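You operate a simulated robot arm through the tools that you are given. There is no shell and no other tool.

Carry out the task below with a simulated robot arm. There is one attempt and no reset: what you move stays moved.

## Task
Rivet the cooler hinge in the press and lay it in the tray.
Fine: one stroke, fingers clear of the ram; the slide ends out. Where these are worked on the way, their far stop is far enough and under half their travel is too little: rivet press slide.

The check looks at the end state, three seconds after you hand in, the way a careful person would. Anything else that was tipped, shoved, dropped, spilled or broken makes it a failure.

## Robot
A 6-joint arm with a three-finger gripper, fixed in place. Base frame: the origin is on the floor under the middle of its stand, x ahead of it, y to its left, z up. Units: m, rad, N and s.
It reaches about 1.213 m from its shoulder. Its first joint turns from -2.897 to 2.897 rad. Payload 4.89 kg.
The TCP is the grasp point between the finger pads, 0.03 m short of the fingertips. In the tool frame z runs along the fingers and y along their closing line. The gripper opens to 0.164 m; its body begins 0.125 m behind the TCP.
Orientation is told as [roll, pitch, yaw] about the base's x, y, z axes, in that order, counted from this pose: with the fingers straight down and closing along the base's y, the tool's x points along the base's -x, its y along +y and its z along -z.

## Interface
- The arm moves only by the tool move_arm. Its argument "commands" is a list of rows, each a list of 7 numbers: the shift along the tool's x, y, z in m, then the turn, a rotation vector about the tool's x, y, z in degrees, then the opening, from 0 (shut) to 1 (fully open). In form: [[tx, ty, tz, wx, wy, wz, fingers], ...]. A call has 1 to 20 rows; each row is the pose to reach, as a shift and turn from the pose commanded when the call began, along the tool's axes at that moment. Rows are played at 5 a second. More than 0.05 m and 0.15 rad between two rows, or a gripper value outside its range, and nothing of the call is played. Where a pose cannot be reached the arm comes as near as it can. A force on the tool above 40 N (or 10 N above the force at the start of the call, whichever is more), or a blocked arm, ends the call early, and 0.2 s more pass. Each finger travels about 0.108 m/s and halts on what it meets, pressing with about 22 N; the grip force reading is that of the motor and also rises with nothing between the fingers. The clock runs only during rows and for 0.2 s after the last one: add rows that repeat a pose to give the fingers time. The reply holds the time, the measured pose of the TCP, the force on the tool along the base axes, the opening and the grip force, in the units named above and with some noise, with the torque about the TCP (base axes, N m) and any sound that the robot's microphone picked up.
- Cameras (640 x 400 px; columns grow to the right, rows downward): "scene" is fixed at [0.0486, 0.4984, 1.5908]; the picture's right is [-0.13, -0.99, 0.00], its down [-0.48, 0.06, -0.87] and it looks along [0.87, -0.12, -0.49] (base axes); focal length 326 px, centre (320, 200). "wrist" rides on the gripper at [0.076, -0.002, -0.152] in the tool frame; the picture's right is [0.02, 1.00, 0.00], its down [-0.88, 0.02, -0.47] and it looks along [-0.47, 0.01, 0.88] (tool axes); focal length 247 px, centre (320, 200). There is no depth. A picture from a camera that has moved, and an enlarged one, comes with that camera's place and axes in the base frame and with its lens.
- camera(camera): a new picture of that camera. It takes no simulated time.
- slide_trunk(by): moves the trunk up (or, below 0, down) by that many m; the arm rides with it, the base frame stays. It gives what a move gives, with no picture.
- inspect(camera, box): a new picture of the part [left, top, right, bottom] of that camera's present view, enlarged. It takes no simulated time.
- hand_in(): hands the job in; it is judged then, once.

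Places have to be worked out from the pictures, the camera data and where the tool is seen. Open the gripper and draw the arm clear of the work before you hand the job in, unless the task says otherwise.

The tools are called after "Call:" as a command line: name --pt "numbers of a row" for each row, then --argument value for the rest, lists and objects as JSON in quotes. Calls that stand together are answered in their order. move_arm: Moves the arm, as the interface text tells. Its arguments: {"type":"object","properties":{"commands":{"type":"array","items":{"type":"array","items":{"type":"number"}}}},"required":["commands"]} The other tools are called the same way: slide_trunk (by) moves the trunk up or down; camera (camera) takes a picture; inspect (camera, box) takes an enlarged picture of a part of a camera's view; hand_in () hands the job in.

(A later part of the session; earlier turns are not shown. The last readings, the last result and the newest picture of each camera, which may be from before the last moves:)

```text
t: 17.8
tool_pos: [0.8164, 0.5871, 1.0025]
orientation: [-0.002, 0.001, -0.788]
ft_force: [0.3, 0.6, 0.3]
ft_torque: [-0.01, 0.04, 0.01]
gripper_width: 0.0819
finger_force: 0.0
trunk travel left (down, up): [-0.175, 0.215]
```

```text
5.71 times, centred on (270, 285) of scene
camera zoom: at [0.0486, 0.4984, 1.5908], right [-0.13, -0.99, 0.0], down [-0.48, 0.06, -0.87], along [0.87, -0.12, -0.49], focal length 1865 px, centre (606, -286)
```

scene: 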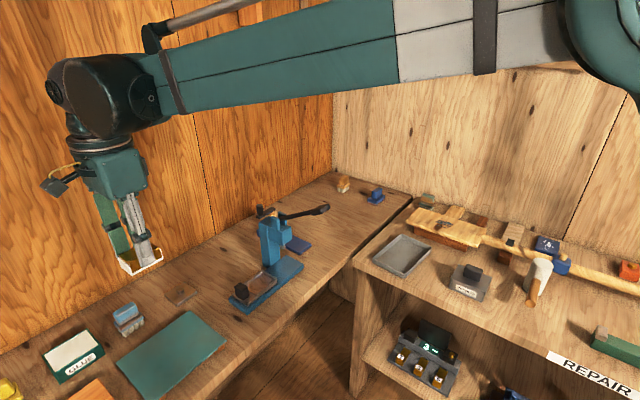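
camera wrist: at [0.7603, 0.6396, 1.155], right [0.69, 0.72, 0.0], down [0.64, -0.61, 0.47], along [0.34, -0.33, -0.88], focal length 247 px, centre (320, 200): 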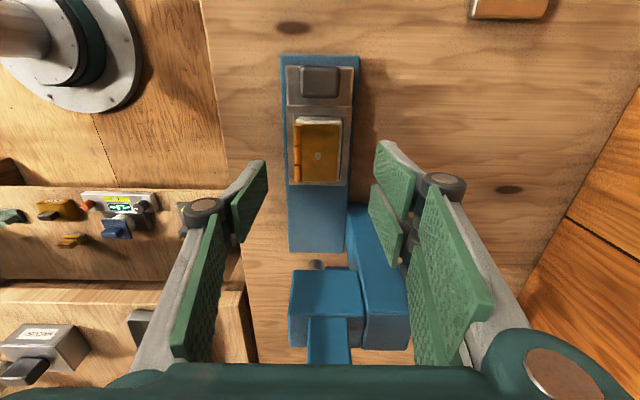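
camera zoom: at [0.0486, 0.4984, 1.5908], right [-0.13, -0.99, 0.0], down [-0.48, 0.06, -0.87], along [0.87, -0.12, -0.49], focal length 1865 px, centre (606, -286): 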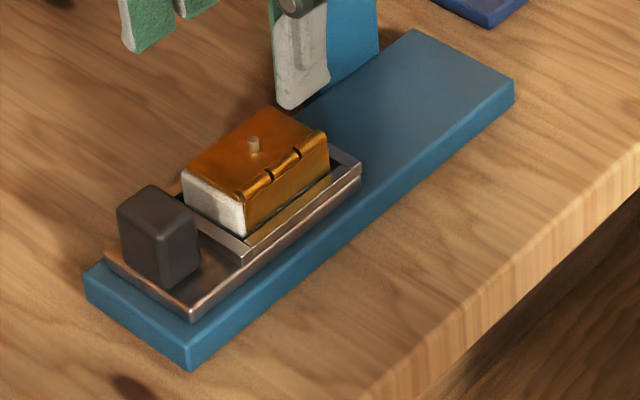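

The hinge sits level in the nest. Handle centre is at ~0.067 m outward of the nest centre, 35 × 24 mm, top z≈0.914. I back off outward beyond the handle at height, close the fingers, and then lower behind the handle to push it.

Call:
move_arm --pt "0.03 -0.0006 -0.01 0 0 0 0.4" --pt "0.065 -0.0012 -0.01 0 0 0 0.25" --pt "0.1 -0.0018 -0.01 0 0 0 0.1" --pt "0.132 -0.0025 0 0 0 0 0" --pt "0.132 -0.0025 0.03 0 0 0 0" --pt "0.132 -0.0025 0.06 0 0 0 0" --pt "0.132 -0.0025 0.08 0 0 0 0" --pt "0.132 -0.0025 0.08 0 0 0 0"

Call:
camera --camera "wrist"

Call:
inspect --camera "scene" --box '[180, 200, 330, 330]'

```text
t: 19.6
tool_pos: [0.7204, 0.6765, 0.9207]
orientation: [0.0, -0.001, -0.786]
ft_force: [0.5, 0.1, -0.2]
ft_torque: [-0.03, 0.01, 0.03]
gripper_width: 0.0
finger_force: 21.7
trunk travel left (down, up): [-0.175, 0.215]
```

```text
taken
camera wrist: at [0.6651, 0.7299, 1.074], right [0.69, 0.72, 0.0], down [0.64, -0.61, 0.47], along [0.34, -0.33, -0.88], focal length 247 px, centre (320, 200)
```

wrist: 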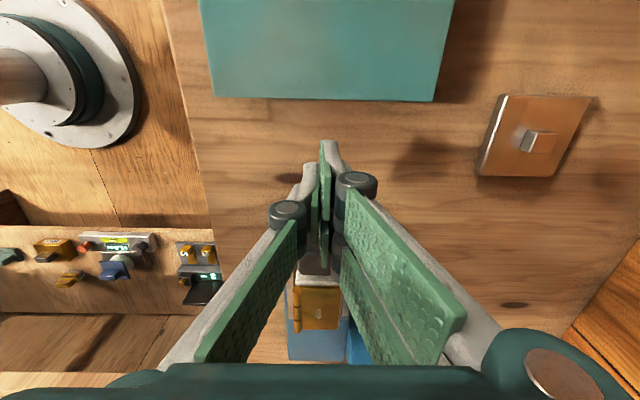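

```text
3.08 times, centred on (255, 265) of scene
camera zoom: at [0.0486, 0.4984, 1.5908], right [-0.13, -0.99, 0.0], down [-0.48, 0.06, -0.87], along [0.87, -0.12, -0.49], focal length 1004 px, centre (520, 0)
```

zoom: 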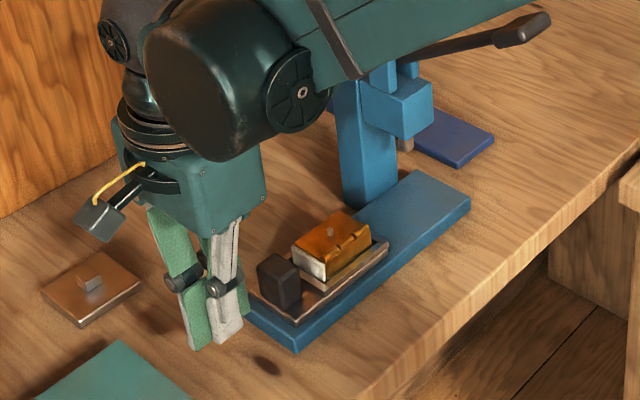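

Closed fingers are behind the handle with tips at z≈0.891. I push along the slide axis in gentle 12 mm steps and watch force.

Call:
move_arm --pt "-0.008 0.0 0 0 0 0 0" --pt "-0.016 0.0 0 0 0 0 0" --pt "-0.024 0.0 0 0 0 0 0" --pt "-0.034 0.0 0 0 0 0 0" --pt "-0.044 0.0 0 0 0 0 0" --pt "-0.054 0.0 0 0 0 0 0" --pt "-0.064 0 0 0 0 0 0" --pt "-0.074 0 0 0 0 0 0" --pt "-0.074 0 0 0 0 0 0"

Call:
camera --camera "wrist"

Call:
inspect --camera "scene" --box '[180, 200, 330, 330]'

```text
t: 21.6
tool_pos: [0.7734, 0.6251, 0.9206]
orientation: [-0.001, -0.001, -0.785]
ft_force: [-0.9, -0.8, -0.3]
ft_torque: [-0.03, -0.02, -0.03]
gripper_width: 0.0004
finger_force: 22.1
trunk travel left (down, up): [-0.175, 0.215]
```

```text
taken
camera wrist: at [0.7182, 0.6773, 1.075], right [0.69, 0.72, 0.0], down [0.64, -0.61, 0.47], along [0.34, -0.33, -0.88], focal length 247 px, centre (320, 200)
```

wrist: 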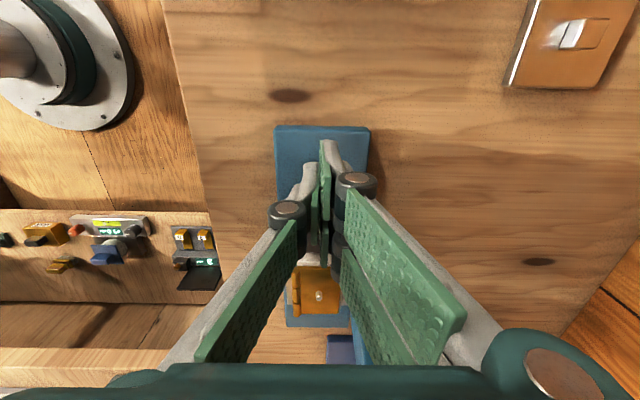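

```text
3.08 times, centred on (255, 265) of scene
camera zoom: at [0.0486, 0.4984, 1.5908], right [-0.13, -0.99, 0.0], down [-0.48, 0.06, -0.87], along [0.87, -0.12, -0.49], focal length 1004 px, centre (520, 0)
```

zoom: 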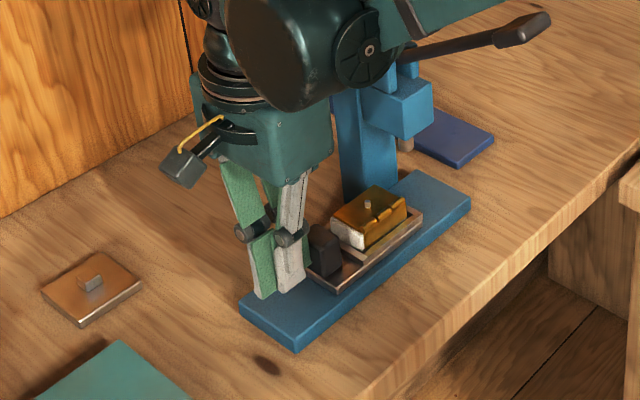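

The slide moves freely and the hinge rides with it. I keep pushing toward the far stop in 6–8 mm steps.

Call:
move_arm --pt "-0.008 0 0 0 0 0 0" --pt "-0.016 0 0 0 0 0 0" --pt "-0.024 0 0 0 0 0 0" --pt "-0.032 0 0 0 0 0 0" --pt "-0.038 0 0 0 0 0 0" --pt "-0.042 0 0 0 0 0 0" --pt "-0.042 0 0 0 0 0 0"

Call:
camera --camera "wrist"

Call:
inspect --camera "scene" --box '[200, 190, 330, 310]'

```text
t: 23.2
tool_pos: [0.8028, 0.5938, 0.9201]
orientation: [0.0, -0.001, -0.785]
ft_force: [0.2, -0.2, -0.8]
ft_torque: [-0.06, -0.01, -0.02]
gripper_width: 0.0
finger_force: 21.9
trunk travel left (down, up): [-0.175, 0.215]
```

```text
taken
camera wrist: at [0.7473, 0.6468, 1.074], right [0.69, 0.72, 0.0], down [0.64, -0.61, 0.47], along [0.34, -0.33, -0.88], focal length 247 px, centre (320, 200)
```

wrist: 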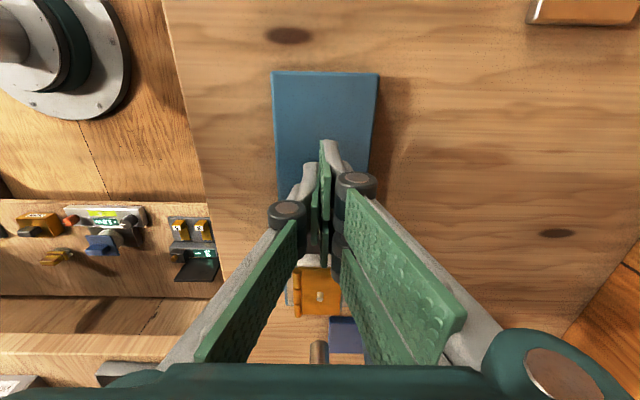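

```text
3.33 times, centred on (265, 250) of scene
camera zoom: at [0.0486, 0.4984, 1.5908], right [-0.13, -0.99, 0.0], down [-0.48, 0.06, -0.87], along [0.87, -0.12, -0.49], focal length 1088 px, centre (503, 33)
```

zoom: 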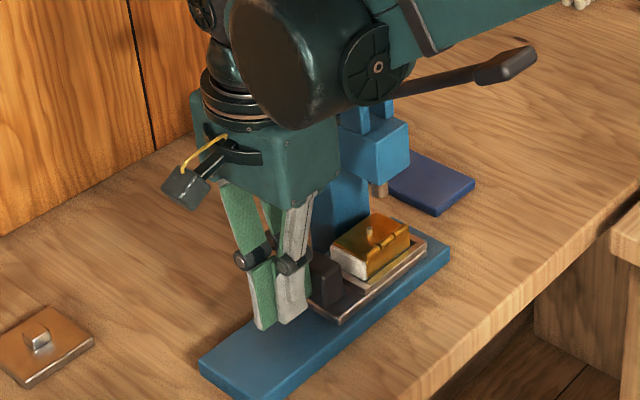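

The rivet is at h≈0.26 and the ram at ≈0.276, so about 15 mm remain. I continue in 3 mm steps until the far stop shows in the force.

Call:
move_arm --pt "-0.003 0 0 0 0 0 0" --pt "-0.006 0 0 0 0 0 0" --pt "-0.009 0 0 0 0 0 0" --pt "-0.012 0 0 0 0 0 0" --pt "-0.014 0 0 0 0 0 0" --pt "-0.014 0 0 0 0 0 0"

Call:
camera --camera "wrist"

Call:
inspect --camera "scene" --box '[230, 190, 330, 290]'

```text
t: 24.6
tool_pos: [0.8116, 0.5834, 0.9218]
orientation: [-0.001, 0.0, -0.787]
ft_force: [-0.6, -0.2, -0.5]
ft_torque: [-0.01, -0.02, 0.02]
gripper_width: 0.0002
finger_force: 22.2
trunk travel left (down, up): [-0.175, 0.215]
```

```text
taken
camera wrist: at [0.7568, 0.6372, 1.0747], right [0.69, 0.72, 0.0], down [0.64, -0.61, 0.47], along [0.34, -0.33, -0.88], focal length 247 px, centre (320, 200)
```

wrist: 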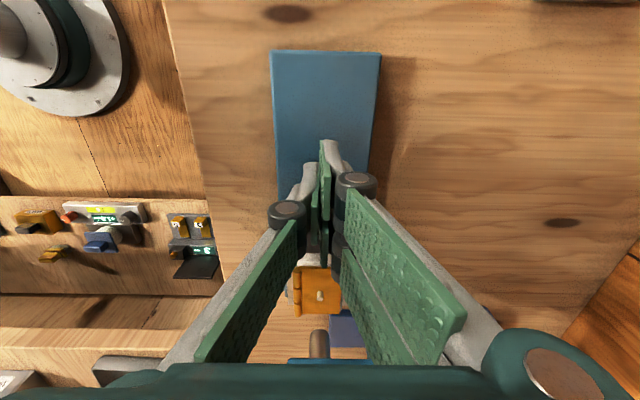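

```text
4.00 times, centred on (280, 240) of scene
camera zoom: at [0.0486, 0.4984, 1.5908], right [-0.13, -0.99, 0.0], down [-0.48, 0.06, -0.87], along [0.87, -0.12, -0.49], focal length 1306 px, centre (480, 40)
```

zoom: 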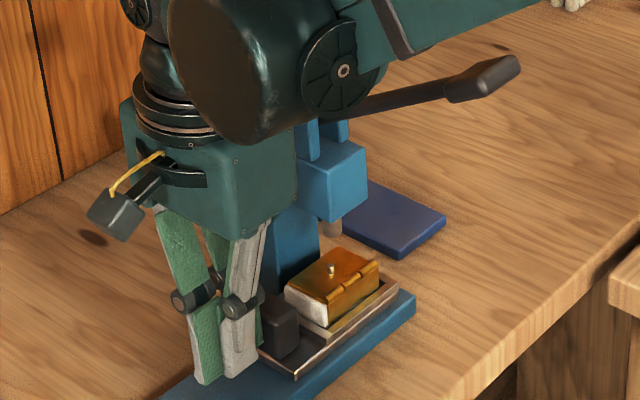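

Rivet is now nearly under the ram tip but no stop force yet. I continue in 2 mm steps.

Call:
move_arm --pt "-0.002 0 0 0 0 0 0" --pt "-0.004 0 0 0 0 0 0" --pt "-0.006 0 0 0 0 0 0" --pt "-0.008 0 0 0 0 0 0" --pt "-0.008 0 0 0 0 0 0"

Call:
inspect --camera "scene" --box '[255, 220, 315, 280]'

Call:
inspect --camera "wrist" --box '[270, 230, 370, 370]'

```text
t: 25.9
tool_pos: [0.816, 0.5819, 0.9203]
orientation: [0.002, 0.002, -0.784]
ft_force: [-8.1, 6.0, 2.5]
ft_torque: [-0.04, 0.01, -0.04]
gripper_width: 0.0
finger_force: 22.1
trunk travel left (down, up): [-0.175, 0.215]
stopped in row 5: the force on the tool passed its limit at 42 N (the readings are from after the stop); the commanded pose is now the measured one
```

```text
6.67 times, centred on (285, 250) of scene
camera zoom: at [0.0486, 0.4984, 1.5908], right [-0.13, -0.99, 0.0], down [-0.48, 0.06, -0.87], along [0.87, -0.12, -0.49], focal length 2176 px, centre (553, -133)
```

zoom: 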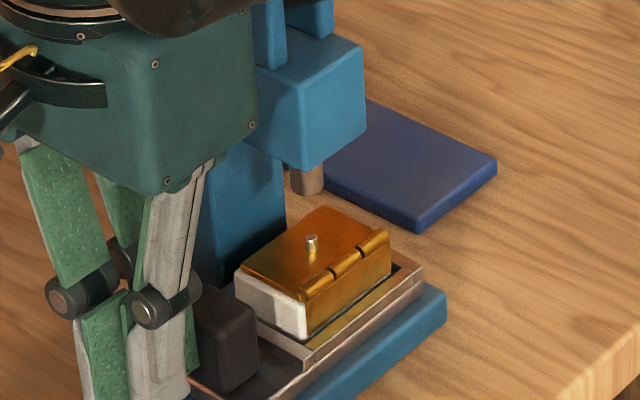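

```text
2.86 times, centred on (320, 300) of wrist
camera zoom: at [0.7601, 0.6341, 1.0745], right [0.69, 0.72, 0.0], down [0.64, -0.61, 0.47], along [0.34, -0.33, -0.88], focal length 706 px, centre (320, -86)
```

zoom: 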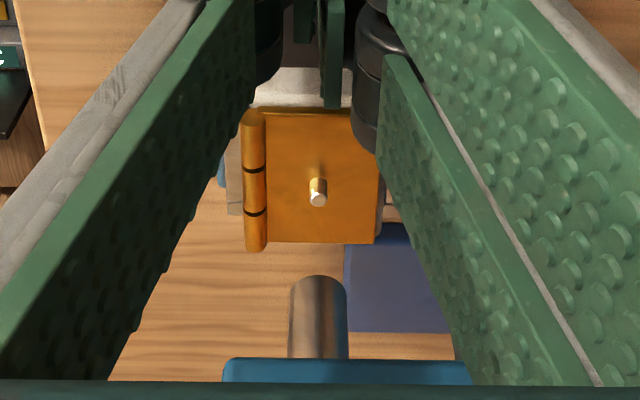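

The far stop was felt (42 N cut-off) and the rivet sits under the ram. I back away from the handle and rise well clear, then look at the lever.

Call:
move_arm --pt "0.01 0 0 0 0 0 0" --pt "0.025 0 0 0 0 0 0" --pt "0.045 0 -0.005 0 0 0 0" --pt "0.06 0 -0.04 0 0 0 0" --pt "0.06 0 -0.085 0 0 0 0" --pt "0.06 0 -0.13 0 0 0 0" --pt "0.06 0 -0.175 0 0 0 0" --pt "0.06 0 -0.22 0 0 0 0" --pt "0.06 0 -0.265 0 0 0 0" --pt "0.06 0 -0.31 0 0 0 0" --pt "0.06 0 -0.34 0 0 0 0" --pt "0.06 0 -0.34 0 0 0 0"

Call:
camera --camera "wrist"

Call:
camera --camera "scene"

Call:
inspect --camera "scene" --box '[240, 180, 340, 290]'

```text
t: 28.5
tool_pos: [0.7764, 0.6205, 1.2605]
orientation: [-0.001, 0.002, -0.784]
ft_force: [0.0, 0.0, 0.1]
ft_torque: [0.02, -0.03, 0.01]
gripper_width: 0.0001
finger_force: 21.7
trunk travel left (down, up): [-0.175, 0.215]
```

```text
taken
camera wrist: at [0.7207, 0.6733, 1.4148], right [0.69, 0.72, 0.0], down [0.64, -0.61, 0.47], along [0.34, -0.33, -0.88], focal length 247 px, centre (320, 200)
```

wrist: 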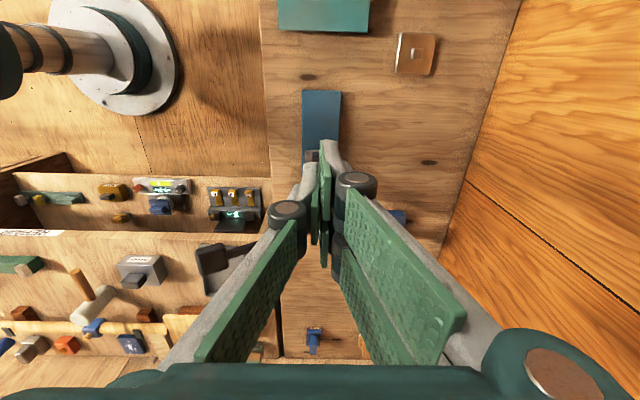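

```text
taken
```

scene: 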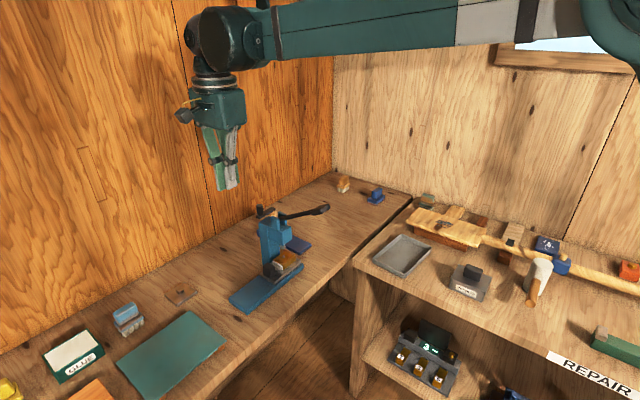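

```text
3.64 times, centred on (290, 235) of scene
camera zoom: at [0.0486, 0.4984, 1.5908], right [-0.13, -0.99, 0.0], down [-0.48, 0.06, -0.87], along [0.87, -0.12, -0.49], focal length 1187 px, centre (429, 73)
```

zoom: 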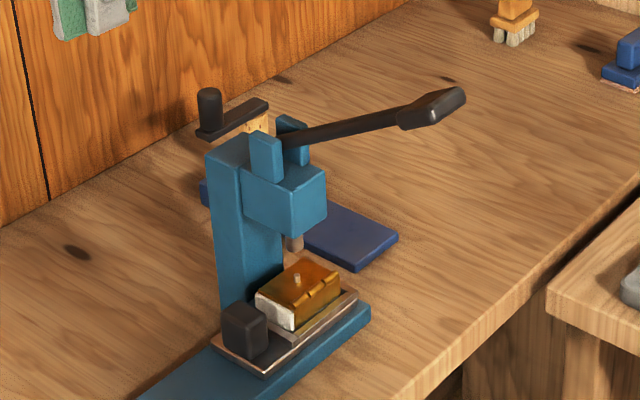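

The slide stayed in at its far stop. I enlarge the lever grip in both views to place the push point.

Call:
inspect --camera "wrist" --box '[180, 220, 300, 310]'

Call:
inspect --camera "scene" --box '[270, 190, 340, 240]'

```text
4.44 times, centred on (240, 265) of wrist
camera zoom: at [0.7207, 0.6733, 1.4148], right [0.69, 0.72, 0.0], down [0.64, -0.61, 0.47], along [0.34, -0.33, -0.88], focal length 1098 px, centre (676, -89)
```

zoom: 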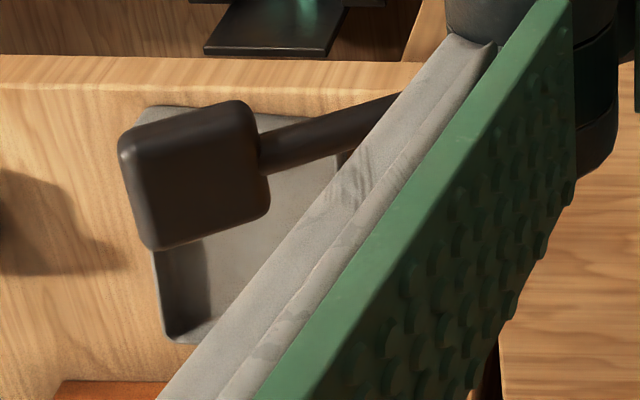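

```text
8.00 times, centred on (305, 215) of scene
camera zoom: at [0.0486, 0.4984, 1.5908], right [-0.13, -0.99, 0.0], down [-0.48, 0.06, -0.87], along [0.87, -0.12, -0.49], focal length 2611 px, centre (440, 80)
```

zoom: 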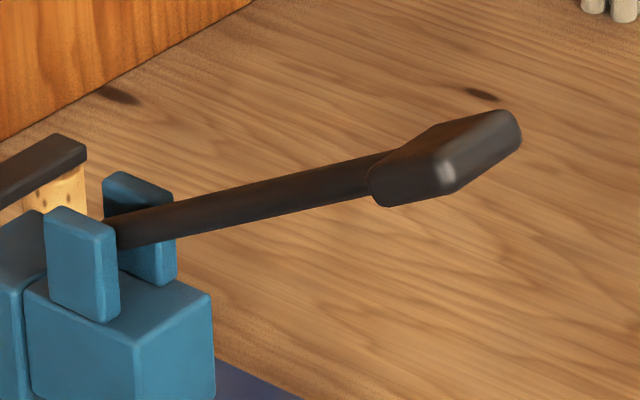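

The lever's paddle grip centre triangulates to (0.787, 0.397, 1.146), with the lever rising at ~29° in the plane across the slide. I move the closed fingers above it.

Call:
move_arm --pt "-0.0276 -0.0258 0 0 0 0 0" --pt "-0.0552 -0.0517 0 0 0 0 0" --pt "-0.0828 -0.0775 0 0 0 0 0" --pt "-0.1104 -0.1033 0 0 0 0 0" --pt "-0.138 -0.1292 0.005 0 0 0 0" --pt "-0.1656 -0.155 0.015 0 0 0 0" --pt "-0.1656 -0.155 0.015 0 0 0 0"

Call:
camera --camera "wrist"

Call:
inspect --camera "scene" --box '[230, 130, 370, 260]'

```text
t: 30.1
tool_pos: [0.7813, 0.395, 1.2475]
orientation: [-0.001, 0.0, -0.785]
ft_force: [0.3, -0.3, -0.9]
ft_torque: [0.09, -0.02, -0.01]
gripper_width: 0.0
finger_force: 21.8
trunk travel left (down, up): [-0.175, 0.215]
```

```text
taken
camera wrist: at [0.7267, 0.4471, 1.4005], right [0.69, 0.72, 0.0], down [0.64, -0.61, 0.47], along [0.34, -0.33, -0.88], focal length 247 px, centre (320, 200)
```

wrist: 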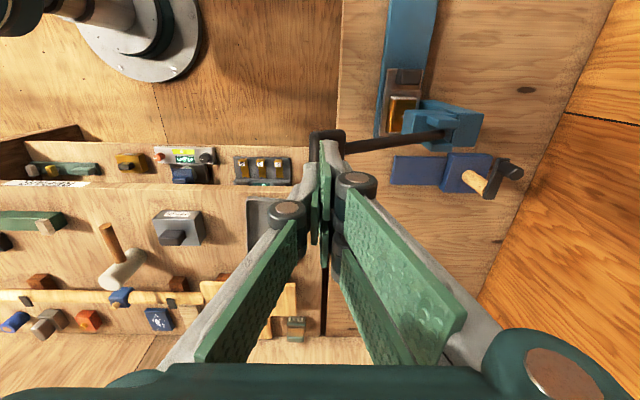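

```text
3.08 times, centred on (300, 195) of scene
camera zoom: at [0.0486, 0.4984, 1.5908], right [-0.13, -0.99, 0.0], down [-0.48, 0.06, -0.87], along [0.87, -0.12, -0.49], focal length 1004 px, centre (382, 215)
```

zoom: 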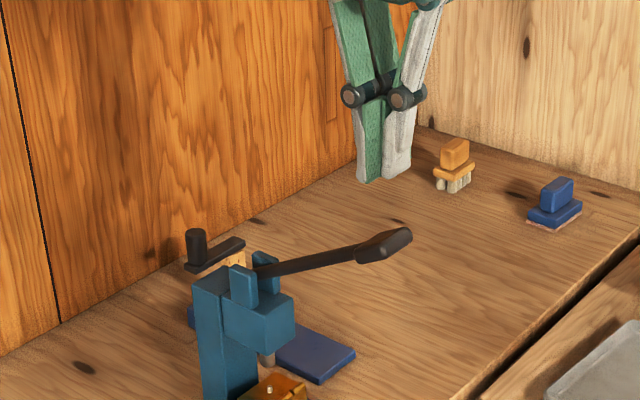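

The fingers hang centred above the paddle. I push down in one smooth continuous stroke, following the lever's arc slightly; the force limit will end it at the bottom stop.

Call:
move_arm --pt "0 0 0.012 0 0 0 0" --pt "0 0 0.024 0 0 0 0" --pt "0 0 0.036 0 0 0 0" --pt "0 0 0.048 0 0 0 0" --pt "0 -0.001 0.06 0 0 0 0" --pt "0 -0.002 0.072 0 0 0 0" --pt "0 -0.003 0.084 0 0 0 0" --pt "0 -0.004 0.096 0 0 0 0" --pt "0 -0.006 0.108 0 0 0 0" --pt "0 -0.008 0.12 0 0 0 0" --pt "0 -0.009 0.132 0 0 0 0" --pt "0 -0.009 0.144 0 0 0 0" --pt "0 -0.009 0.156 0 0 0 0" --pt "0 -0.009 0.168 0 0 0 0" --pt "0 -0.008 0.18 0 0 0 0" --pt "0 -0.007 0.192 0 0 0 0" --pt "0 -0.006 0.204 0 0 0 0" --pt "0 -0.005 0.216 0 0 0 0"

Call:
camera --camera "wrist"

Call:
inspect --camera "scene" --box '[230, 160, 370, 290]'

```text
t: 33.9
tool_pos: [0.778, 0.3922, 1.031]
orientation: [0.0, 0.001, -0.783]
ft_force: [0.2, 0.2, 0.8]
ft_torque: [0.03, -0.08, -0.01]
gripper_width: 0.0
finger_force: 44.8
trunk travel left (down, up): [-0.175, 0.215]
```

```text
taken
camera wrist: at [0.7229, 0.4447, 1.1837], right [0.69, 0.72, 0.0], down [0.64, -0.61, 0.47], along [0.34, -0.33, -0.88], focal length 247 px, centre (320, 200)
```

wrist: 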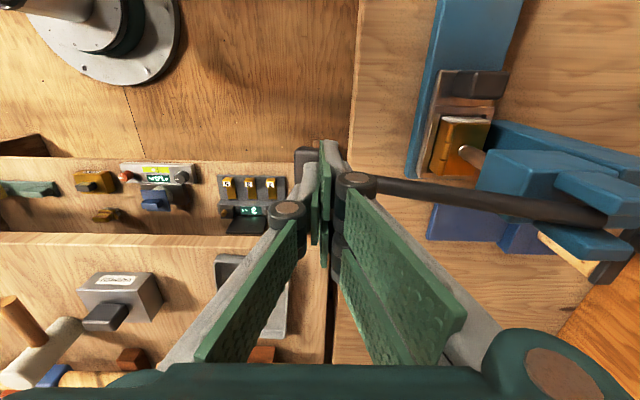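

```text
3.08 times, centred on (300, 225) of scene
camera zoom: at [0.0486, 0.4984, 1.5908], right [-0.13, -0.99, 0.0], down [-0.48, 0.06, -0.87], along [0.87, -0.12, -0.49], focal length 1004 px, centre (382, 123)
```

zoom: 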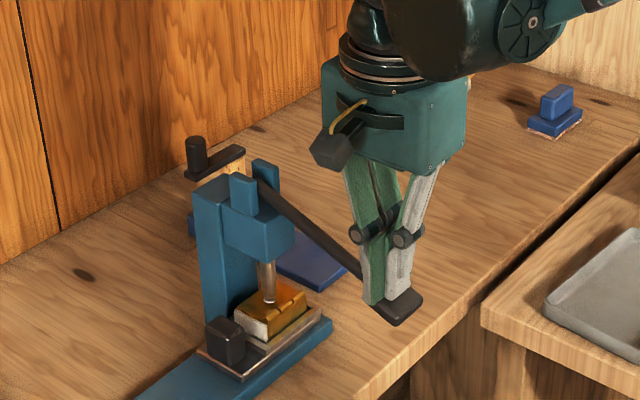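

The lever swung down and the ram extended onto the hinge, but I felt no stop and heard no sound yet. I look closely at the ram and rivet before going on.

Call:
inspect --camera "scene" --box '[260, 220, 320, 280]'

Call:
inspect --camera "wrist" --box '[420, 90, 520, 190]'

Call:
inspect --camera "scene" --box '[300, 210, 380, 280]'

```text
6.67 times, centred on (290, 250) of scene
camera zoom: at [0.0486, 0.4984, 1.5908], right [-0.13, -0.99, 0.0], down [-0.48, 0.06, -0.87], along [0.87, -0.12, -0.49], focal length 2176 px, centre (520, -133)
```

zoom: 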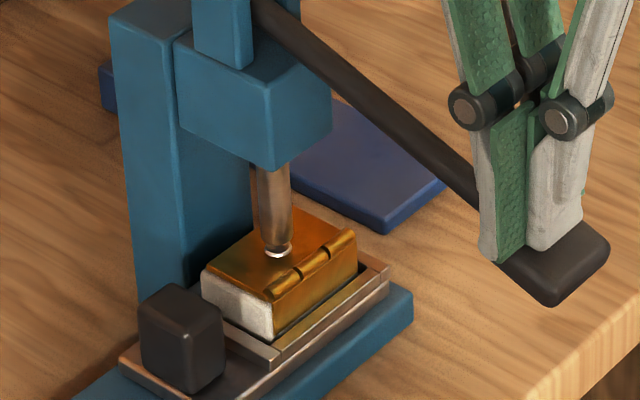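

```text
4.00 times, centred on (470, 140) of wrist
camera zoom: at [0.7229, 0.4447, 1.1837], right [0.69, 0.72, 0.0], down [0.64, -0.61, 0.47], along [0.34, -0.33, -0.88], focal length 988 px, centre (-280, 440)
```

zoom: 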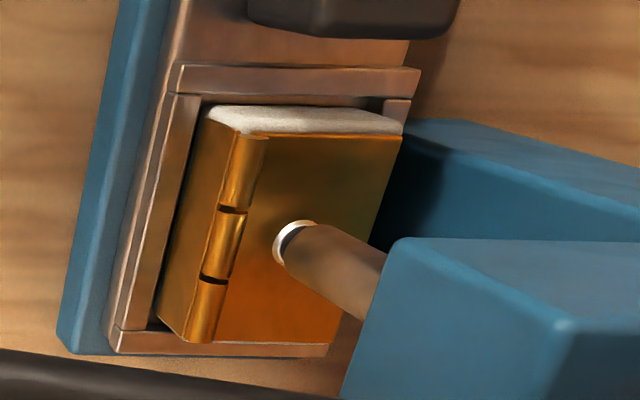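

```text
5.71 times, centred on (340, 245) of scene
camera zoom: at [0.0486, 0.4984, 1.5908], right [-0.13, -0.99, 0.0], down [-0.48, 0.06, -0.87], along [0.87, -0.12, -0.49], focal length 1865 px, centre (206, -57)
```

zoom: 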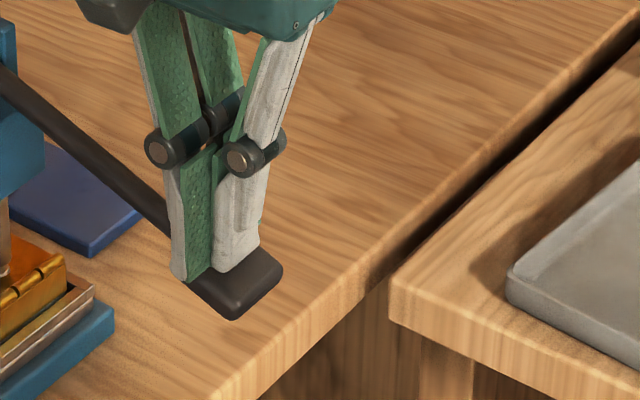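

A flattened bright ring now shows around the ram tip, so the rivet seems to be upset. I press a few millimetres further within the same stroke to be sure the lever is at its bottom stop.

Call:
move_arm --pt "0 0 0.002 0 0 0 0" --pt "0 0 0.004 0 0 0 0" --pt "0 0 0.006 0 0 0 0" --pt "0 0 0.008 0 0 0 0"

Call:
inspect --camera "scene" --box '[260, 220, 320, 280]'

```text
t: 34.9
tool_pos: [0.7775, 0.3923, 1.0223]
orientation: [0.0, 0.001, -0.785]
ft_force: [-0.8, -0.8, 0.0]
ft_torque: [-0.01, -0.01, 0.02]
gripper_width: 0.0
finger_force: 44.8
trunk travel left (down, up): [-0.175, 0.215]
```

```text
6.67 times, centred on (290, 250) of scene
camera zoom: at [0.0486, 0.4984, 1.5908], right [-0.13, -0.99, 0.0], down [-0.48, 0.06, -0.87], along [0.87, -0.12, -0.49], focal length 2176 px, centre (520, -133)
```

zoom: 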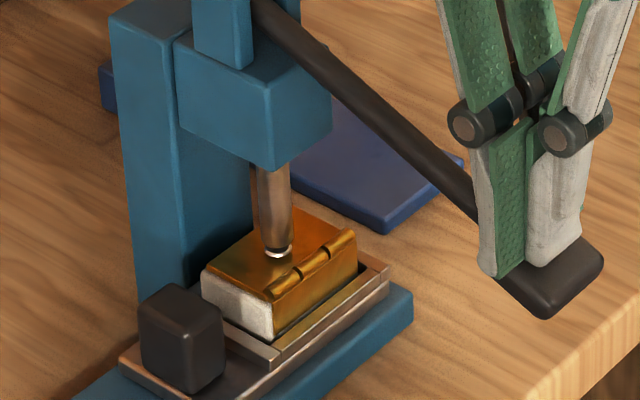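

No resistance yet and the lever still moves, so the stroke isn't at its stop. I continue the same downward push in small steps.

Call:
move_arm --pt "0 0 0.003 0 0 0 0" --pt "0 0.001 0.006 0 0 0 0" --pt "0 0.001 0.009 0 0 0 0" --pt "0 0.002 0.012 0 0 0 0" --pt "0 0.002 0.015 0 0 0 0"

Call:
inspect --camera "scene" --box '[260, 220, 320, 280]'

Call:
camera --camera "wrist"

```text
t: 36.1
tool_pos: [0.7792, 0.3941, 1.0069]
orientation: [0.001, 0.001, -0.783]
ft_force: [1.3, -0.7, 0.4]
ft_torque: [0.02, -0.01, -0.01]
gripper_width: 0.0
finger_force: 44.8
trunk travel left (down, up): [-0.175, 0.215]
```

```text
6.67 times, centred on (290, 250) of scene
camera zoom: at [0.0486, 0.4984, 1.5908], right [-0.13, -0.99, 0.0], down [-0.48, 0.06, -0.87], along [0.87, -0.12, -0.49], focal length 2176 px, centre (520, -133)
```

zoom: 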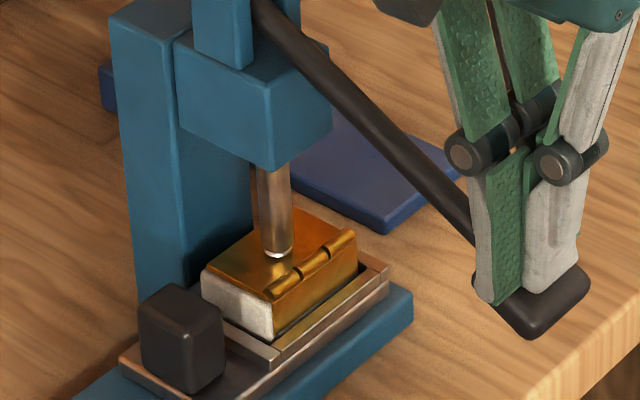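

```text
taken
camera wrist: at [0.7243, 0.4463, 1.1599], right [0.69, 0.72, 0.0], down [0.64, -0.61, 0.47], along [0.34, -0.33, -0.88], focal length 247 px, centre (320, 200)
```

wrist: 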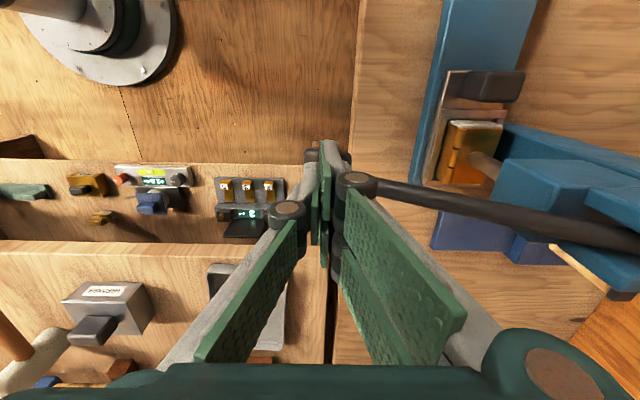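

Still smooth with no stop (lever ≈ -29°). I keep pressing in the same direction until the stop shows up.

Call:
move_arm --pt "0 0.001 0.003 0 0 0 0" --pt "0 0.002 0.006 0 0 0 0" --pt "0 0.003 0.009 0 0 0 0" --pt "0 0.004 0.012 0 0 0 0" --pt "0 0.005 0.015 0 0 0 0" --pt "0 0.006 0.018 0 0 0 0" --pt "0 0.006 0.018 0 0 0 0"

Call:
inspect --camera "scene" --box '[260, 220, 320, 280]'

Call:
camera --camera "wrist"

```text
t: 37.4
tool_pos: [0.7822, 0.3951, 0.9961]
orientation: [0.001, 0.002, -0.784]
ft_force: [-6.5, -6.6, 30.2]
ft_torque: [-0.01, -0.02, 0.0]
gripper_width: 0.0
finger_force: 45.4
trunk travel left (down, up): [-0.175, 0.215]
stopped in row 6: the force on the tool passed its limit at 44 N (the readings are from after the stop); the commanded pose is now the measured one
```

```text
6.67 times, centred on (290, 250) of scene
camera zoom: at [0.0486, 0.4984, 1.5908], right [-0.13, -0.99, 0.0], down [-0.48, 0.06, -0.87], along [0.87, -0.12, -0.49], focal length 2176 px, centre (520, -133)
```

zoom: 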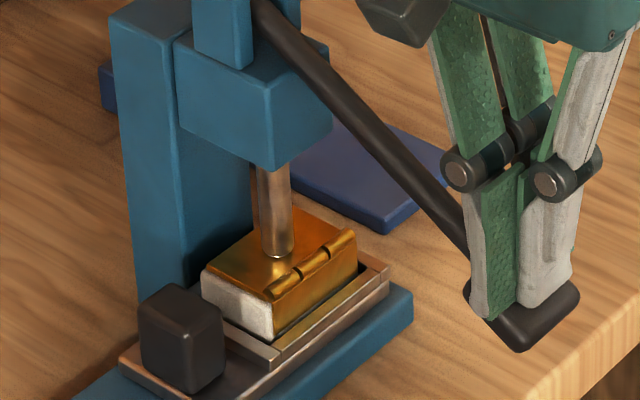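

```text
taken
camera wrist: at [0.7273, 0.4483, 1.1491], right [0.69, 0.72, 0.0], down [0.64, -0.61, 0.47], along [0.34, -0.33, -0.88], focal length 247 px, centre (320, 200)
```

wrist: 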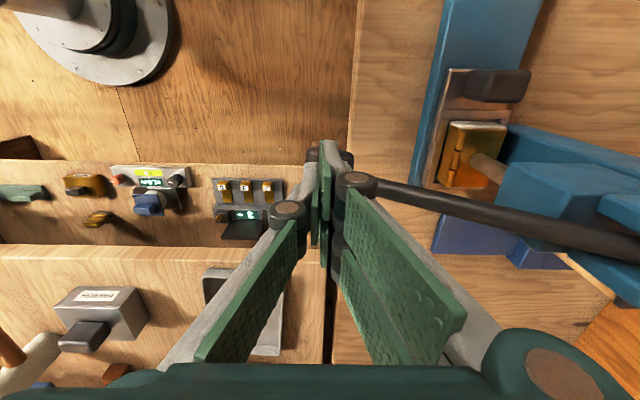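

The bottom stop is reached (44 N), so the stroke is complete. I now rise slowly to see whether the lever follows back up on its own.

Call:
move_arm --pt "0 0 -0.005 0 0 0 0" --pt "0 0 -0.015 0 0 0 0" --pt "0 0 -0.03 0 0 0 0" --pt "0 0 -0.045 0 0 0 0" --pt "0 0 -0.06 0 0 0 0" --pt "0 0 -0.06 0 0 0 0"

Call:
inspect --camera "scene" --box '[240, 180, 360, 290]'

Call:
camera --camera "wrist"

```text
t: 38.8
tool_pos: [0.7839, 0.3946, 1.0536]
orientation: [-0.001, 0.0, -0.783]
ft_force: [-0.4, 0.6, -0.4]
ft_torque: [0.0, -0.02, -0.04]
gripper_width: 0.0
finger_force: 45.0
trunk travel left (down, up): [-0.175, 0.215]
```

```text
3.64 times, centred on (300, 235) of scene
camera zoom: at [0.0486, 0.4984, 1.5908], right [-0.13, -0.99, 0.0], down [-0.48, 0.06, -0.87], along [0.87, -0.12, -0.49], focal length 1187 px, centre (393, 73)
```

zoom: 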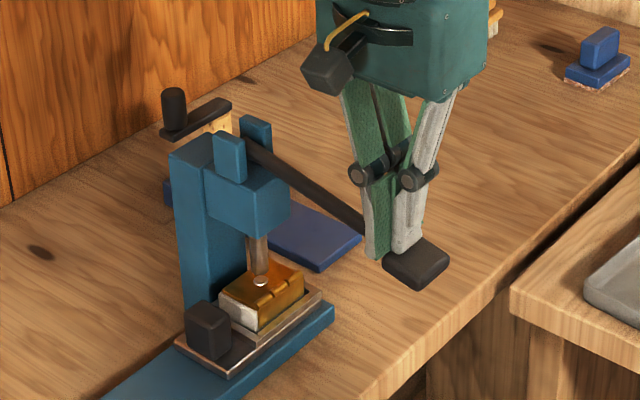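

```text
taken
camera wrist: at [0.7286, 0.448, 1.2069], right [0.69, 0.72, 0.0], down [0.64, -0.61, 0.47], along [0.34, -0.33, -0.88], focal length 247 px, centre (320, 200)
```

wrist: 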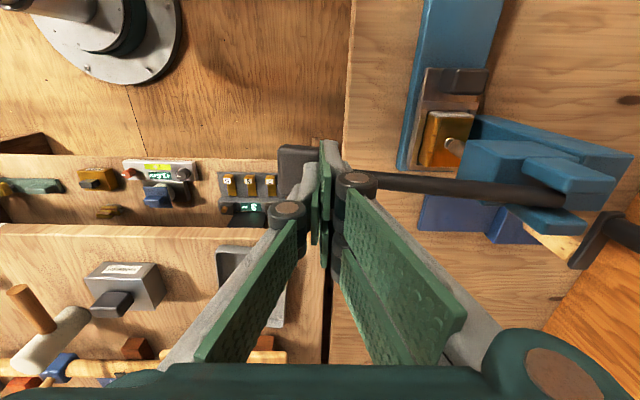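

The lever springs back with the fingers and the rivet now shows a flat silver head. I keep rising until the lever is fully returned and I'm clear above it.

Call:
move_arm --pt "0 0 -0.02 0 0 0 0" --pt "0 0 -0.04 0 0 0 0" --pt "0 0.001 -0.06 0 0 0 0" --pt "0 0.001 -0.08 0 0 0 0" --pt "0 0.001 -0.1 0 0 0 0" --pt "0 0.001 -0.12 0 0 0 0" --pt "0 0.001 -0.145 0 0 0 0" --pt "0 0.001 -0.175 0 0 0 0" --pt "0 0.001 -0.205 0 0 0 0" --pt "0 0.001 -0.22 0 0 0 0" --pt "0 0.001 -0.22 0 0 0 0"

Call:
inspect --camera "scene" --box '[240, 180, 360, 290]'

Call:
inspect --camera "scene" --box '[262, 235, 302, 275]'

Call:
camera --camera "wrist"

```text
t: 41.1
tool_pos: [0.7854, 0.3969, 1.2728]
orientation: [0.0, 0.001, -0.783]
ft_force: [0.5, 0.2, 0.6]
ft_torque: [0.03, -0.03, 0.01]
gripper_width: 0.0002
finger_force: 44.8
trunk travel left (down, up): [-0.175, 0.215]
```

```text
3.64 times, centred on (300, 235) of scene
camera zoom: at [0.0486, 0.4984, 1.5908], right [-0.13, -0.99, 0.0], down [-0.48, 0.06, -0.87], along [0.87, -0.12, -0.49], focal length 1187 px, centre (393, 73)
```

zoom: 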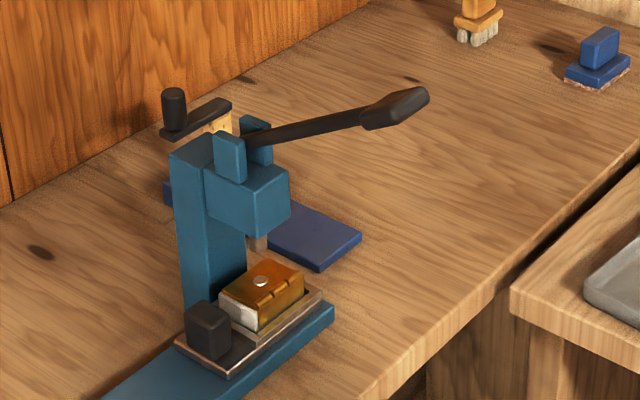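

```text
10.00 times, centred on (282, 255) of scene
camera zoom: at [0.0486, 0.4984, 1.5908], right [-0.13, -0.99, 0.0], down [-0.48, 0.06, -0.87], along [0.87, -0.12, -0.49], focal length 3264 px, centre (700, -350)
```

zoom: 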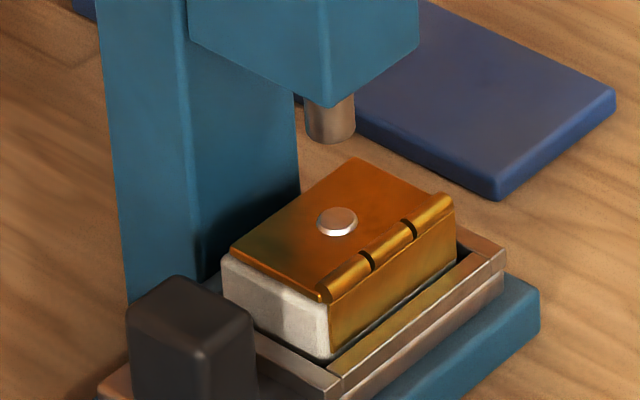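

```text
taken
camera wrist: at [0.7296, 0.4496, 1.4268], right [0.69, 0.72, 0.0], down [0.64, -0.61, 0.47], along [0.34, -0.33, -0.88], focal length 247 px, centre (320, 200)
```

wrist: 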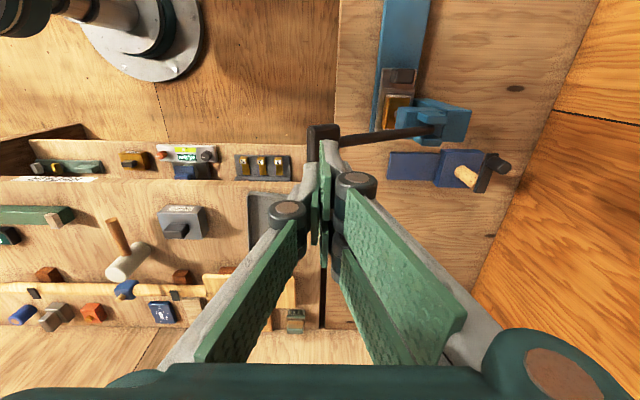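

The rivet is headed flat and the lever has returned. The slide handle is now at h≈0.2135 close to the press head, so I'll grip it with the gripper tilted 30° back. First I move away at height, tilt, and descend partway behind the handle.

Call:
move_arm --pt "0.0235 0.0258 0 0 -5 0 0" --pt "0.047 0.0517 0 0 -10 0 0" --pt "0.0705 0.0775 0 0 -15 0 0" --pt "0.094 0.1033 0 0 -20 0 0" --pt "0.1175 0.1292 0 0 -25 0 0" --pt "0.141 0.155 0 0 -30 0 0.1" --pt "0.141 0.155 0.04 0 -30 0 0.2" --pt "0.141 0.155 0.08 0 -30 0 0.3" --pt "0.141 0.155 0.12 0 -30 0 0.3" --pt "0.141 0.155 0.16 0 -30 0 0.3" --pt "0.141 0.155 0.2 0 -30 0 0.3" --pt "0.141 0.155 0.24 0 -30 0 0.3" --pt "0.141 0.155 0.26 0 -30 0 0.3" --pt "0.141 0.155 0.26 0 -30 0 0.3"

Call:
camera --camera "wrist"

Call:
inspect --camera "scene" --box '[180, 150, 340, 310]'

```text
t: 44.1
tool_pos: [0.7982, 0.6087, 1.0131]
orientation: [-0.002, -0.522, -0.784]
ft_force: [-0.1, 0.7, -0.1]
ft_torque: [-0.05, 0.01, -0.04]
gripper_width: 0.0492
finger_force: 0.1
trunk travel left (down, up): [-0.175, 0.215]
```

```text
taken
camera wrist: at [0.6947, 0.7077, 1.1085], right [0.69, 0.72, -0.01], down [0.39, -0.36, 0.85], along [0.61, -0.59, -0.53], focal length 247 px, centre (320, 200)
```

wrist: 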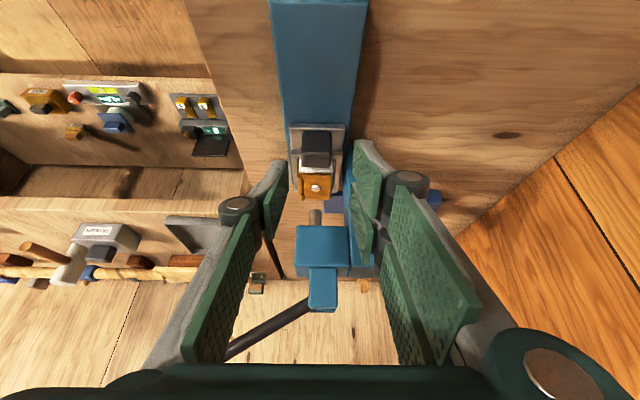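

```text
2.50 times, centred on (260, 230) of scene
camera zoom: at [0.0486, 0.4984, 1.5908], right [-0.13, -0.99, 0.0], down [-0.48, 0.06, -0.87], along [0.87, -0.12, -0.49], focal length 816 px, centre (470, 125)
```

zoom: 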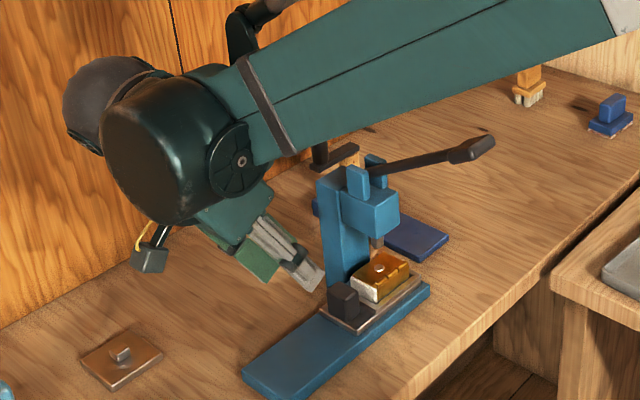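

The tilt works and the gripper is behind the handle, ~4 mm too far to the wall side. I enlarge the handle to place it precisely.

Call:
inspect --camera "wrist" --box '[270, 110, 370, 210]'

Call:
inspect --camera "scene" --box '[240, 210, 310, 280]'

```text
4.00 times, centred on (320, 160) of wrist
camera zoom: at [0.6947, 0.7077, 1.1085], right [0.69, 0.72, -0.01], down [0.39, -0.36, 0.85], along [0.61, -0.59, -0.53], focal length 988 px, centre (320, 360)
```

zoom: 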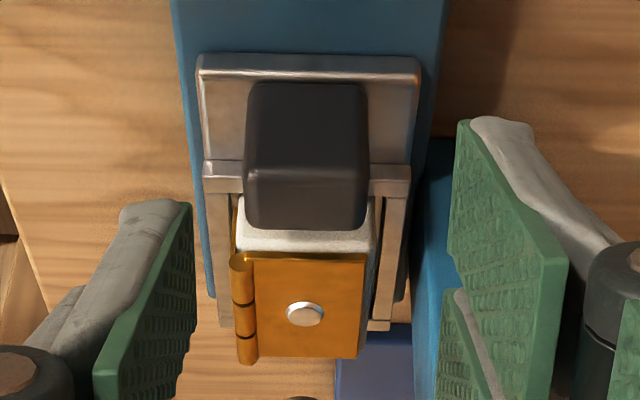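

```text
5.71 times, centred on (275, 245) of scene
camera zoom: at [0.0486, 0.4984, 1.5908], right [-0.13, -0.99, 0.0], down [-0.48, 0.06, -0.87], along [0.87, -0.12, -0.49], focal length 1865 px, centre (577, -57)
```

zoom: 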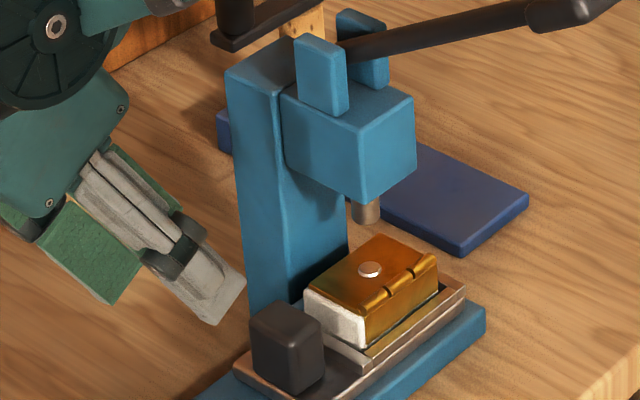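

The handle spans h 0.200–0.225, r≈0.991, top z≈0.916. I descend to z≈0.929 behind it, with the fingers slightly open, and check clearances before moving in.

Call:
move_arm --pt "0.0125 -0.0015 0.0217 0 0 0 0.3" --pt "0.025 -0.0033 0.0433 0 0 0 0.3" --pt "0.035 -0.0033 0.0606 0 0 0 0.3" --pt "0.0425 -0.0033 0.0736 0 0 0 0.3" --pt "0.0425 -0.0033 0.0736 0 0 0 0.3"

Call:
camera --camera "wrist"

Call:
inspect --camera "scene" --box '[220, 210, 310, 300]'

```text
t: 45.4
tool_pos: [0.7911, 0.6041, 0.9299]
orientation: [0.0, -0.522, -0.783]
ft_force: [-1.4, 0.2, -0.8]
ft_torque: [-0.01, 0.04, -0.04]
gripper_width: 0.0494
finger_force: 0.0
trunk travel left (down, up): [-0.175, 0.215]
```

```text
taken
camera wrist: at [0.6899, 0.7038, 1.0243], right [0.69, 0.72, -0.01], down [0.39, -0.36, 0.85], along [0.61, -0.59, -0.53], focal length 247 px, centre (320, 200)
```

wrist: 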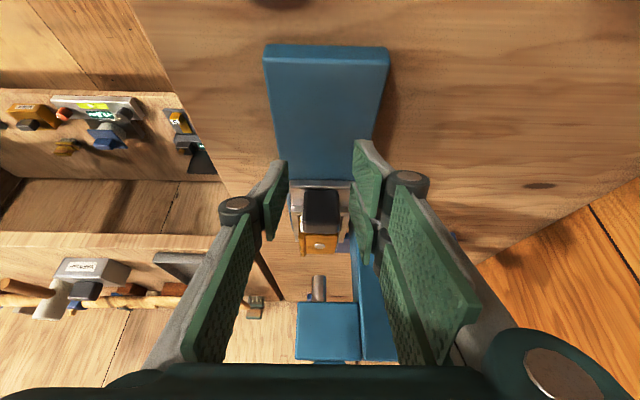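

```text
4.44 times, centred on (265, 255) of scene
camera zoom: at [0.0486, 0.4984, 1.5908], right [-0.13, -0.99, 0.0], down [-0.48, 0.06, -0.87], along [0.87, -0.12, -0.49], focal length 1451 px, centre (564, -44)
```

zoom: 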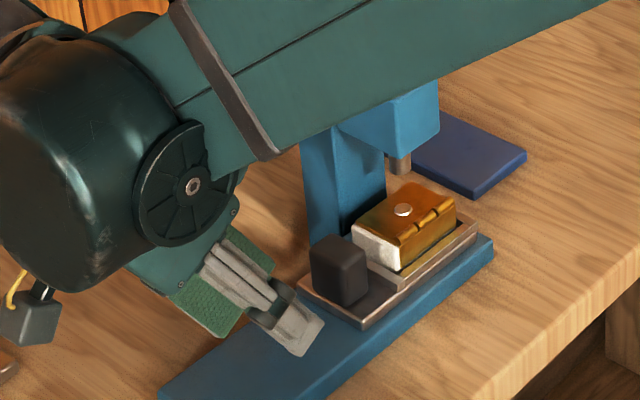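

The lower finger corners clear the base and the forearm is well away from the lever. I correct +3 mm laterally and advance along the slide so the fingers straddle the handle, stopping short to check.

Call:
move_arm --pt "0 0.003 0 0 0 0 0.3" --pt "-0.0087 0.003 0.005 0 0 0 0.3" --pt "-0.0173 0.003 0.01 0 0 0 0.3" --pt "-0.026 0.003 0.015 0 0 0 0.3" --pt "-0.0346 0.003 0.02 0 0 0 0.3" --pt "-0.0433 0.003 0.025 0 0 0 0.3" --pt "-0.0433 0.003 0.025 0 0 0 0.3"

Call:
camera --camera "wrist"

Call:
inspect --camera "scene" --box '[230, 210, 310, 290]'

Call:
inspect --camera "wrist" --box '[260, 130, 380, 250]'

```text
t: 47.0
tool_pos: [0.8301, 0.5705, 0.9291]
orientation: [-0.001, -0.522, -0.783]
ft_force: [0.0, -0.4, -0.8]
ft_torque: [-0.03, -0.02, 0.0]
gripper_width: 0.0491
finger_force: 0.1
trunk travel left (down, up): [-0.175, 0.215]
```

```text
taken
camera wrist: at [0.7274, 0.67, 1.0239], right [0.69, 0.72, -0.01], down [0.39, -0.36, 0.85], along [0.61, -0.59, -0.53], focal length 247 px, centre (320, 200)
```

wrist: 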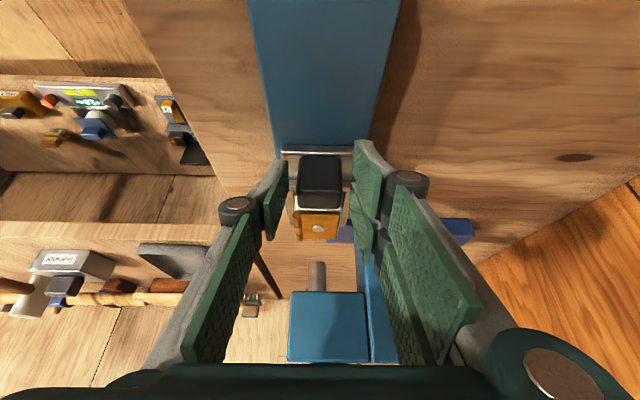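

```text
5.00 times, centred on (270, 250) of scene
camera zoom: at [0.0486, 0.4984, 1.5908], right [-0.13, -0.99, 0.0], down [-0.48, 0.06, -0.87], along [0.87, -0.12, -0.49], focal length 1632 px, centre (570, -50)
```

zoom: 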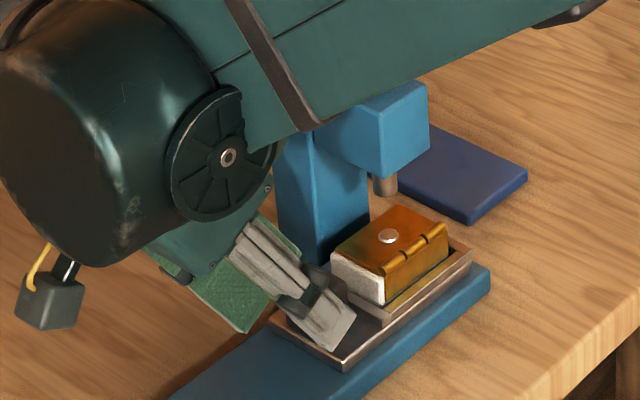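

```text
3.33 times, centred on (320, 190) of wrist
camera zoom: at [0.7274, 0.67, 1.0239], right [0.69, 0.72, -0.01], down [0.39, -0.36, 0.85], along [0.61, -0.59, -0.53], focal length 823 px, centre (320, 233)
```

zoom: 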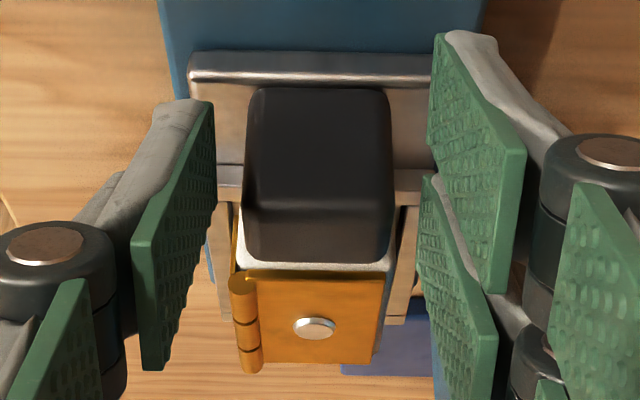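

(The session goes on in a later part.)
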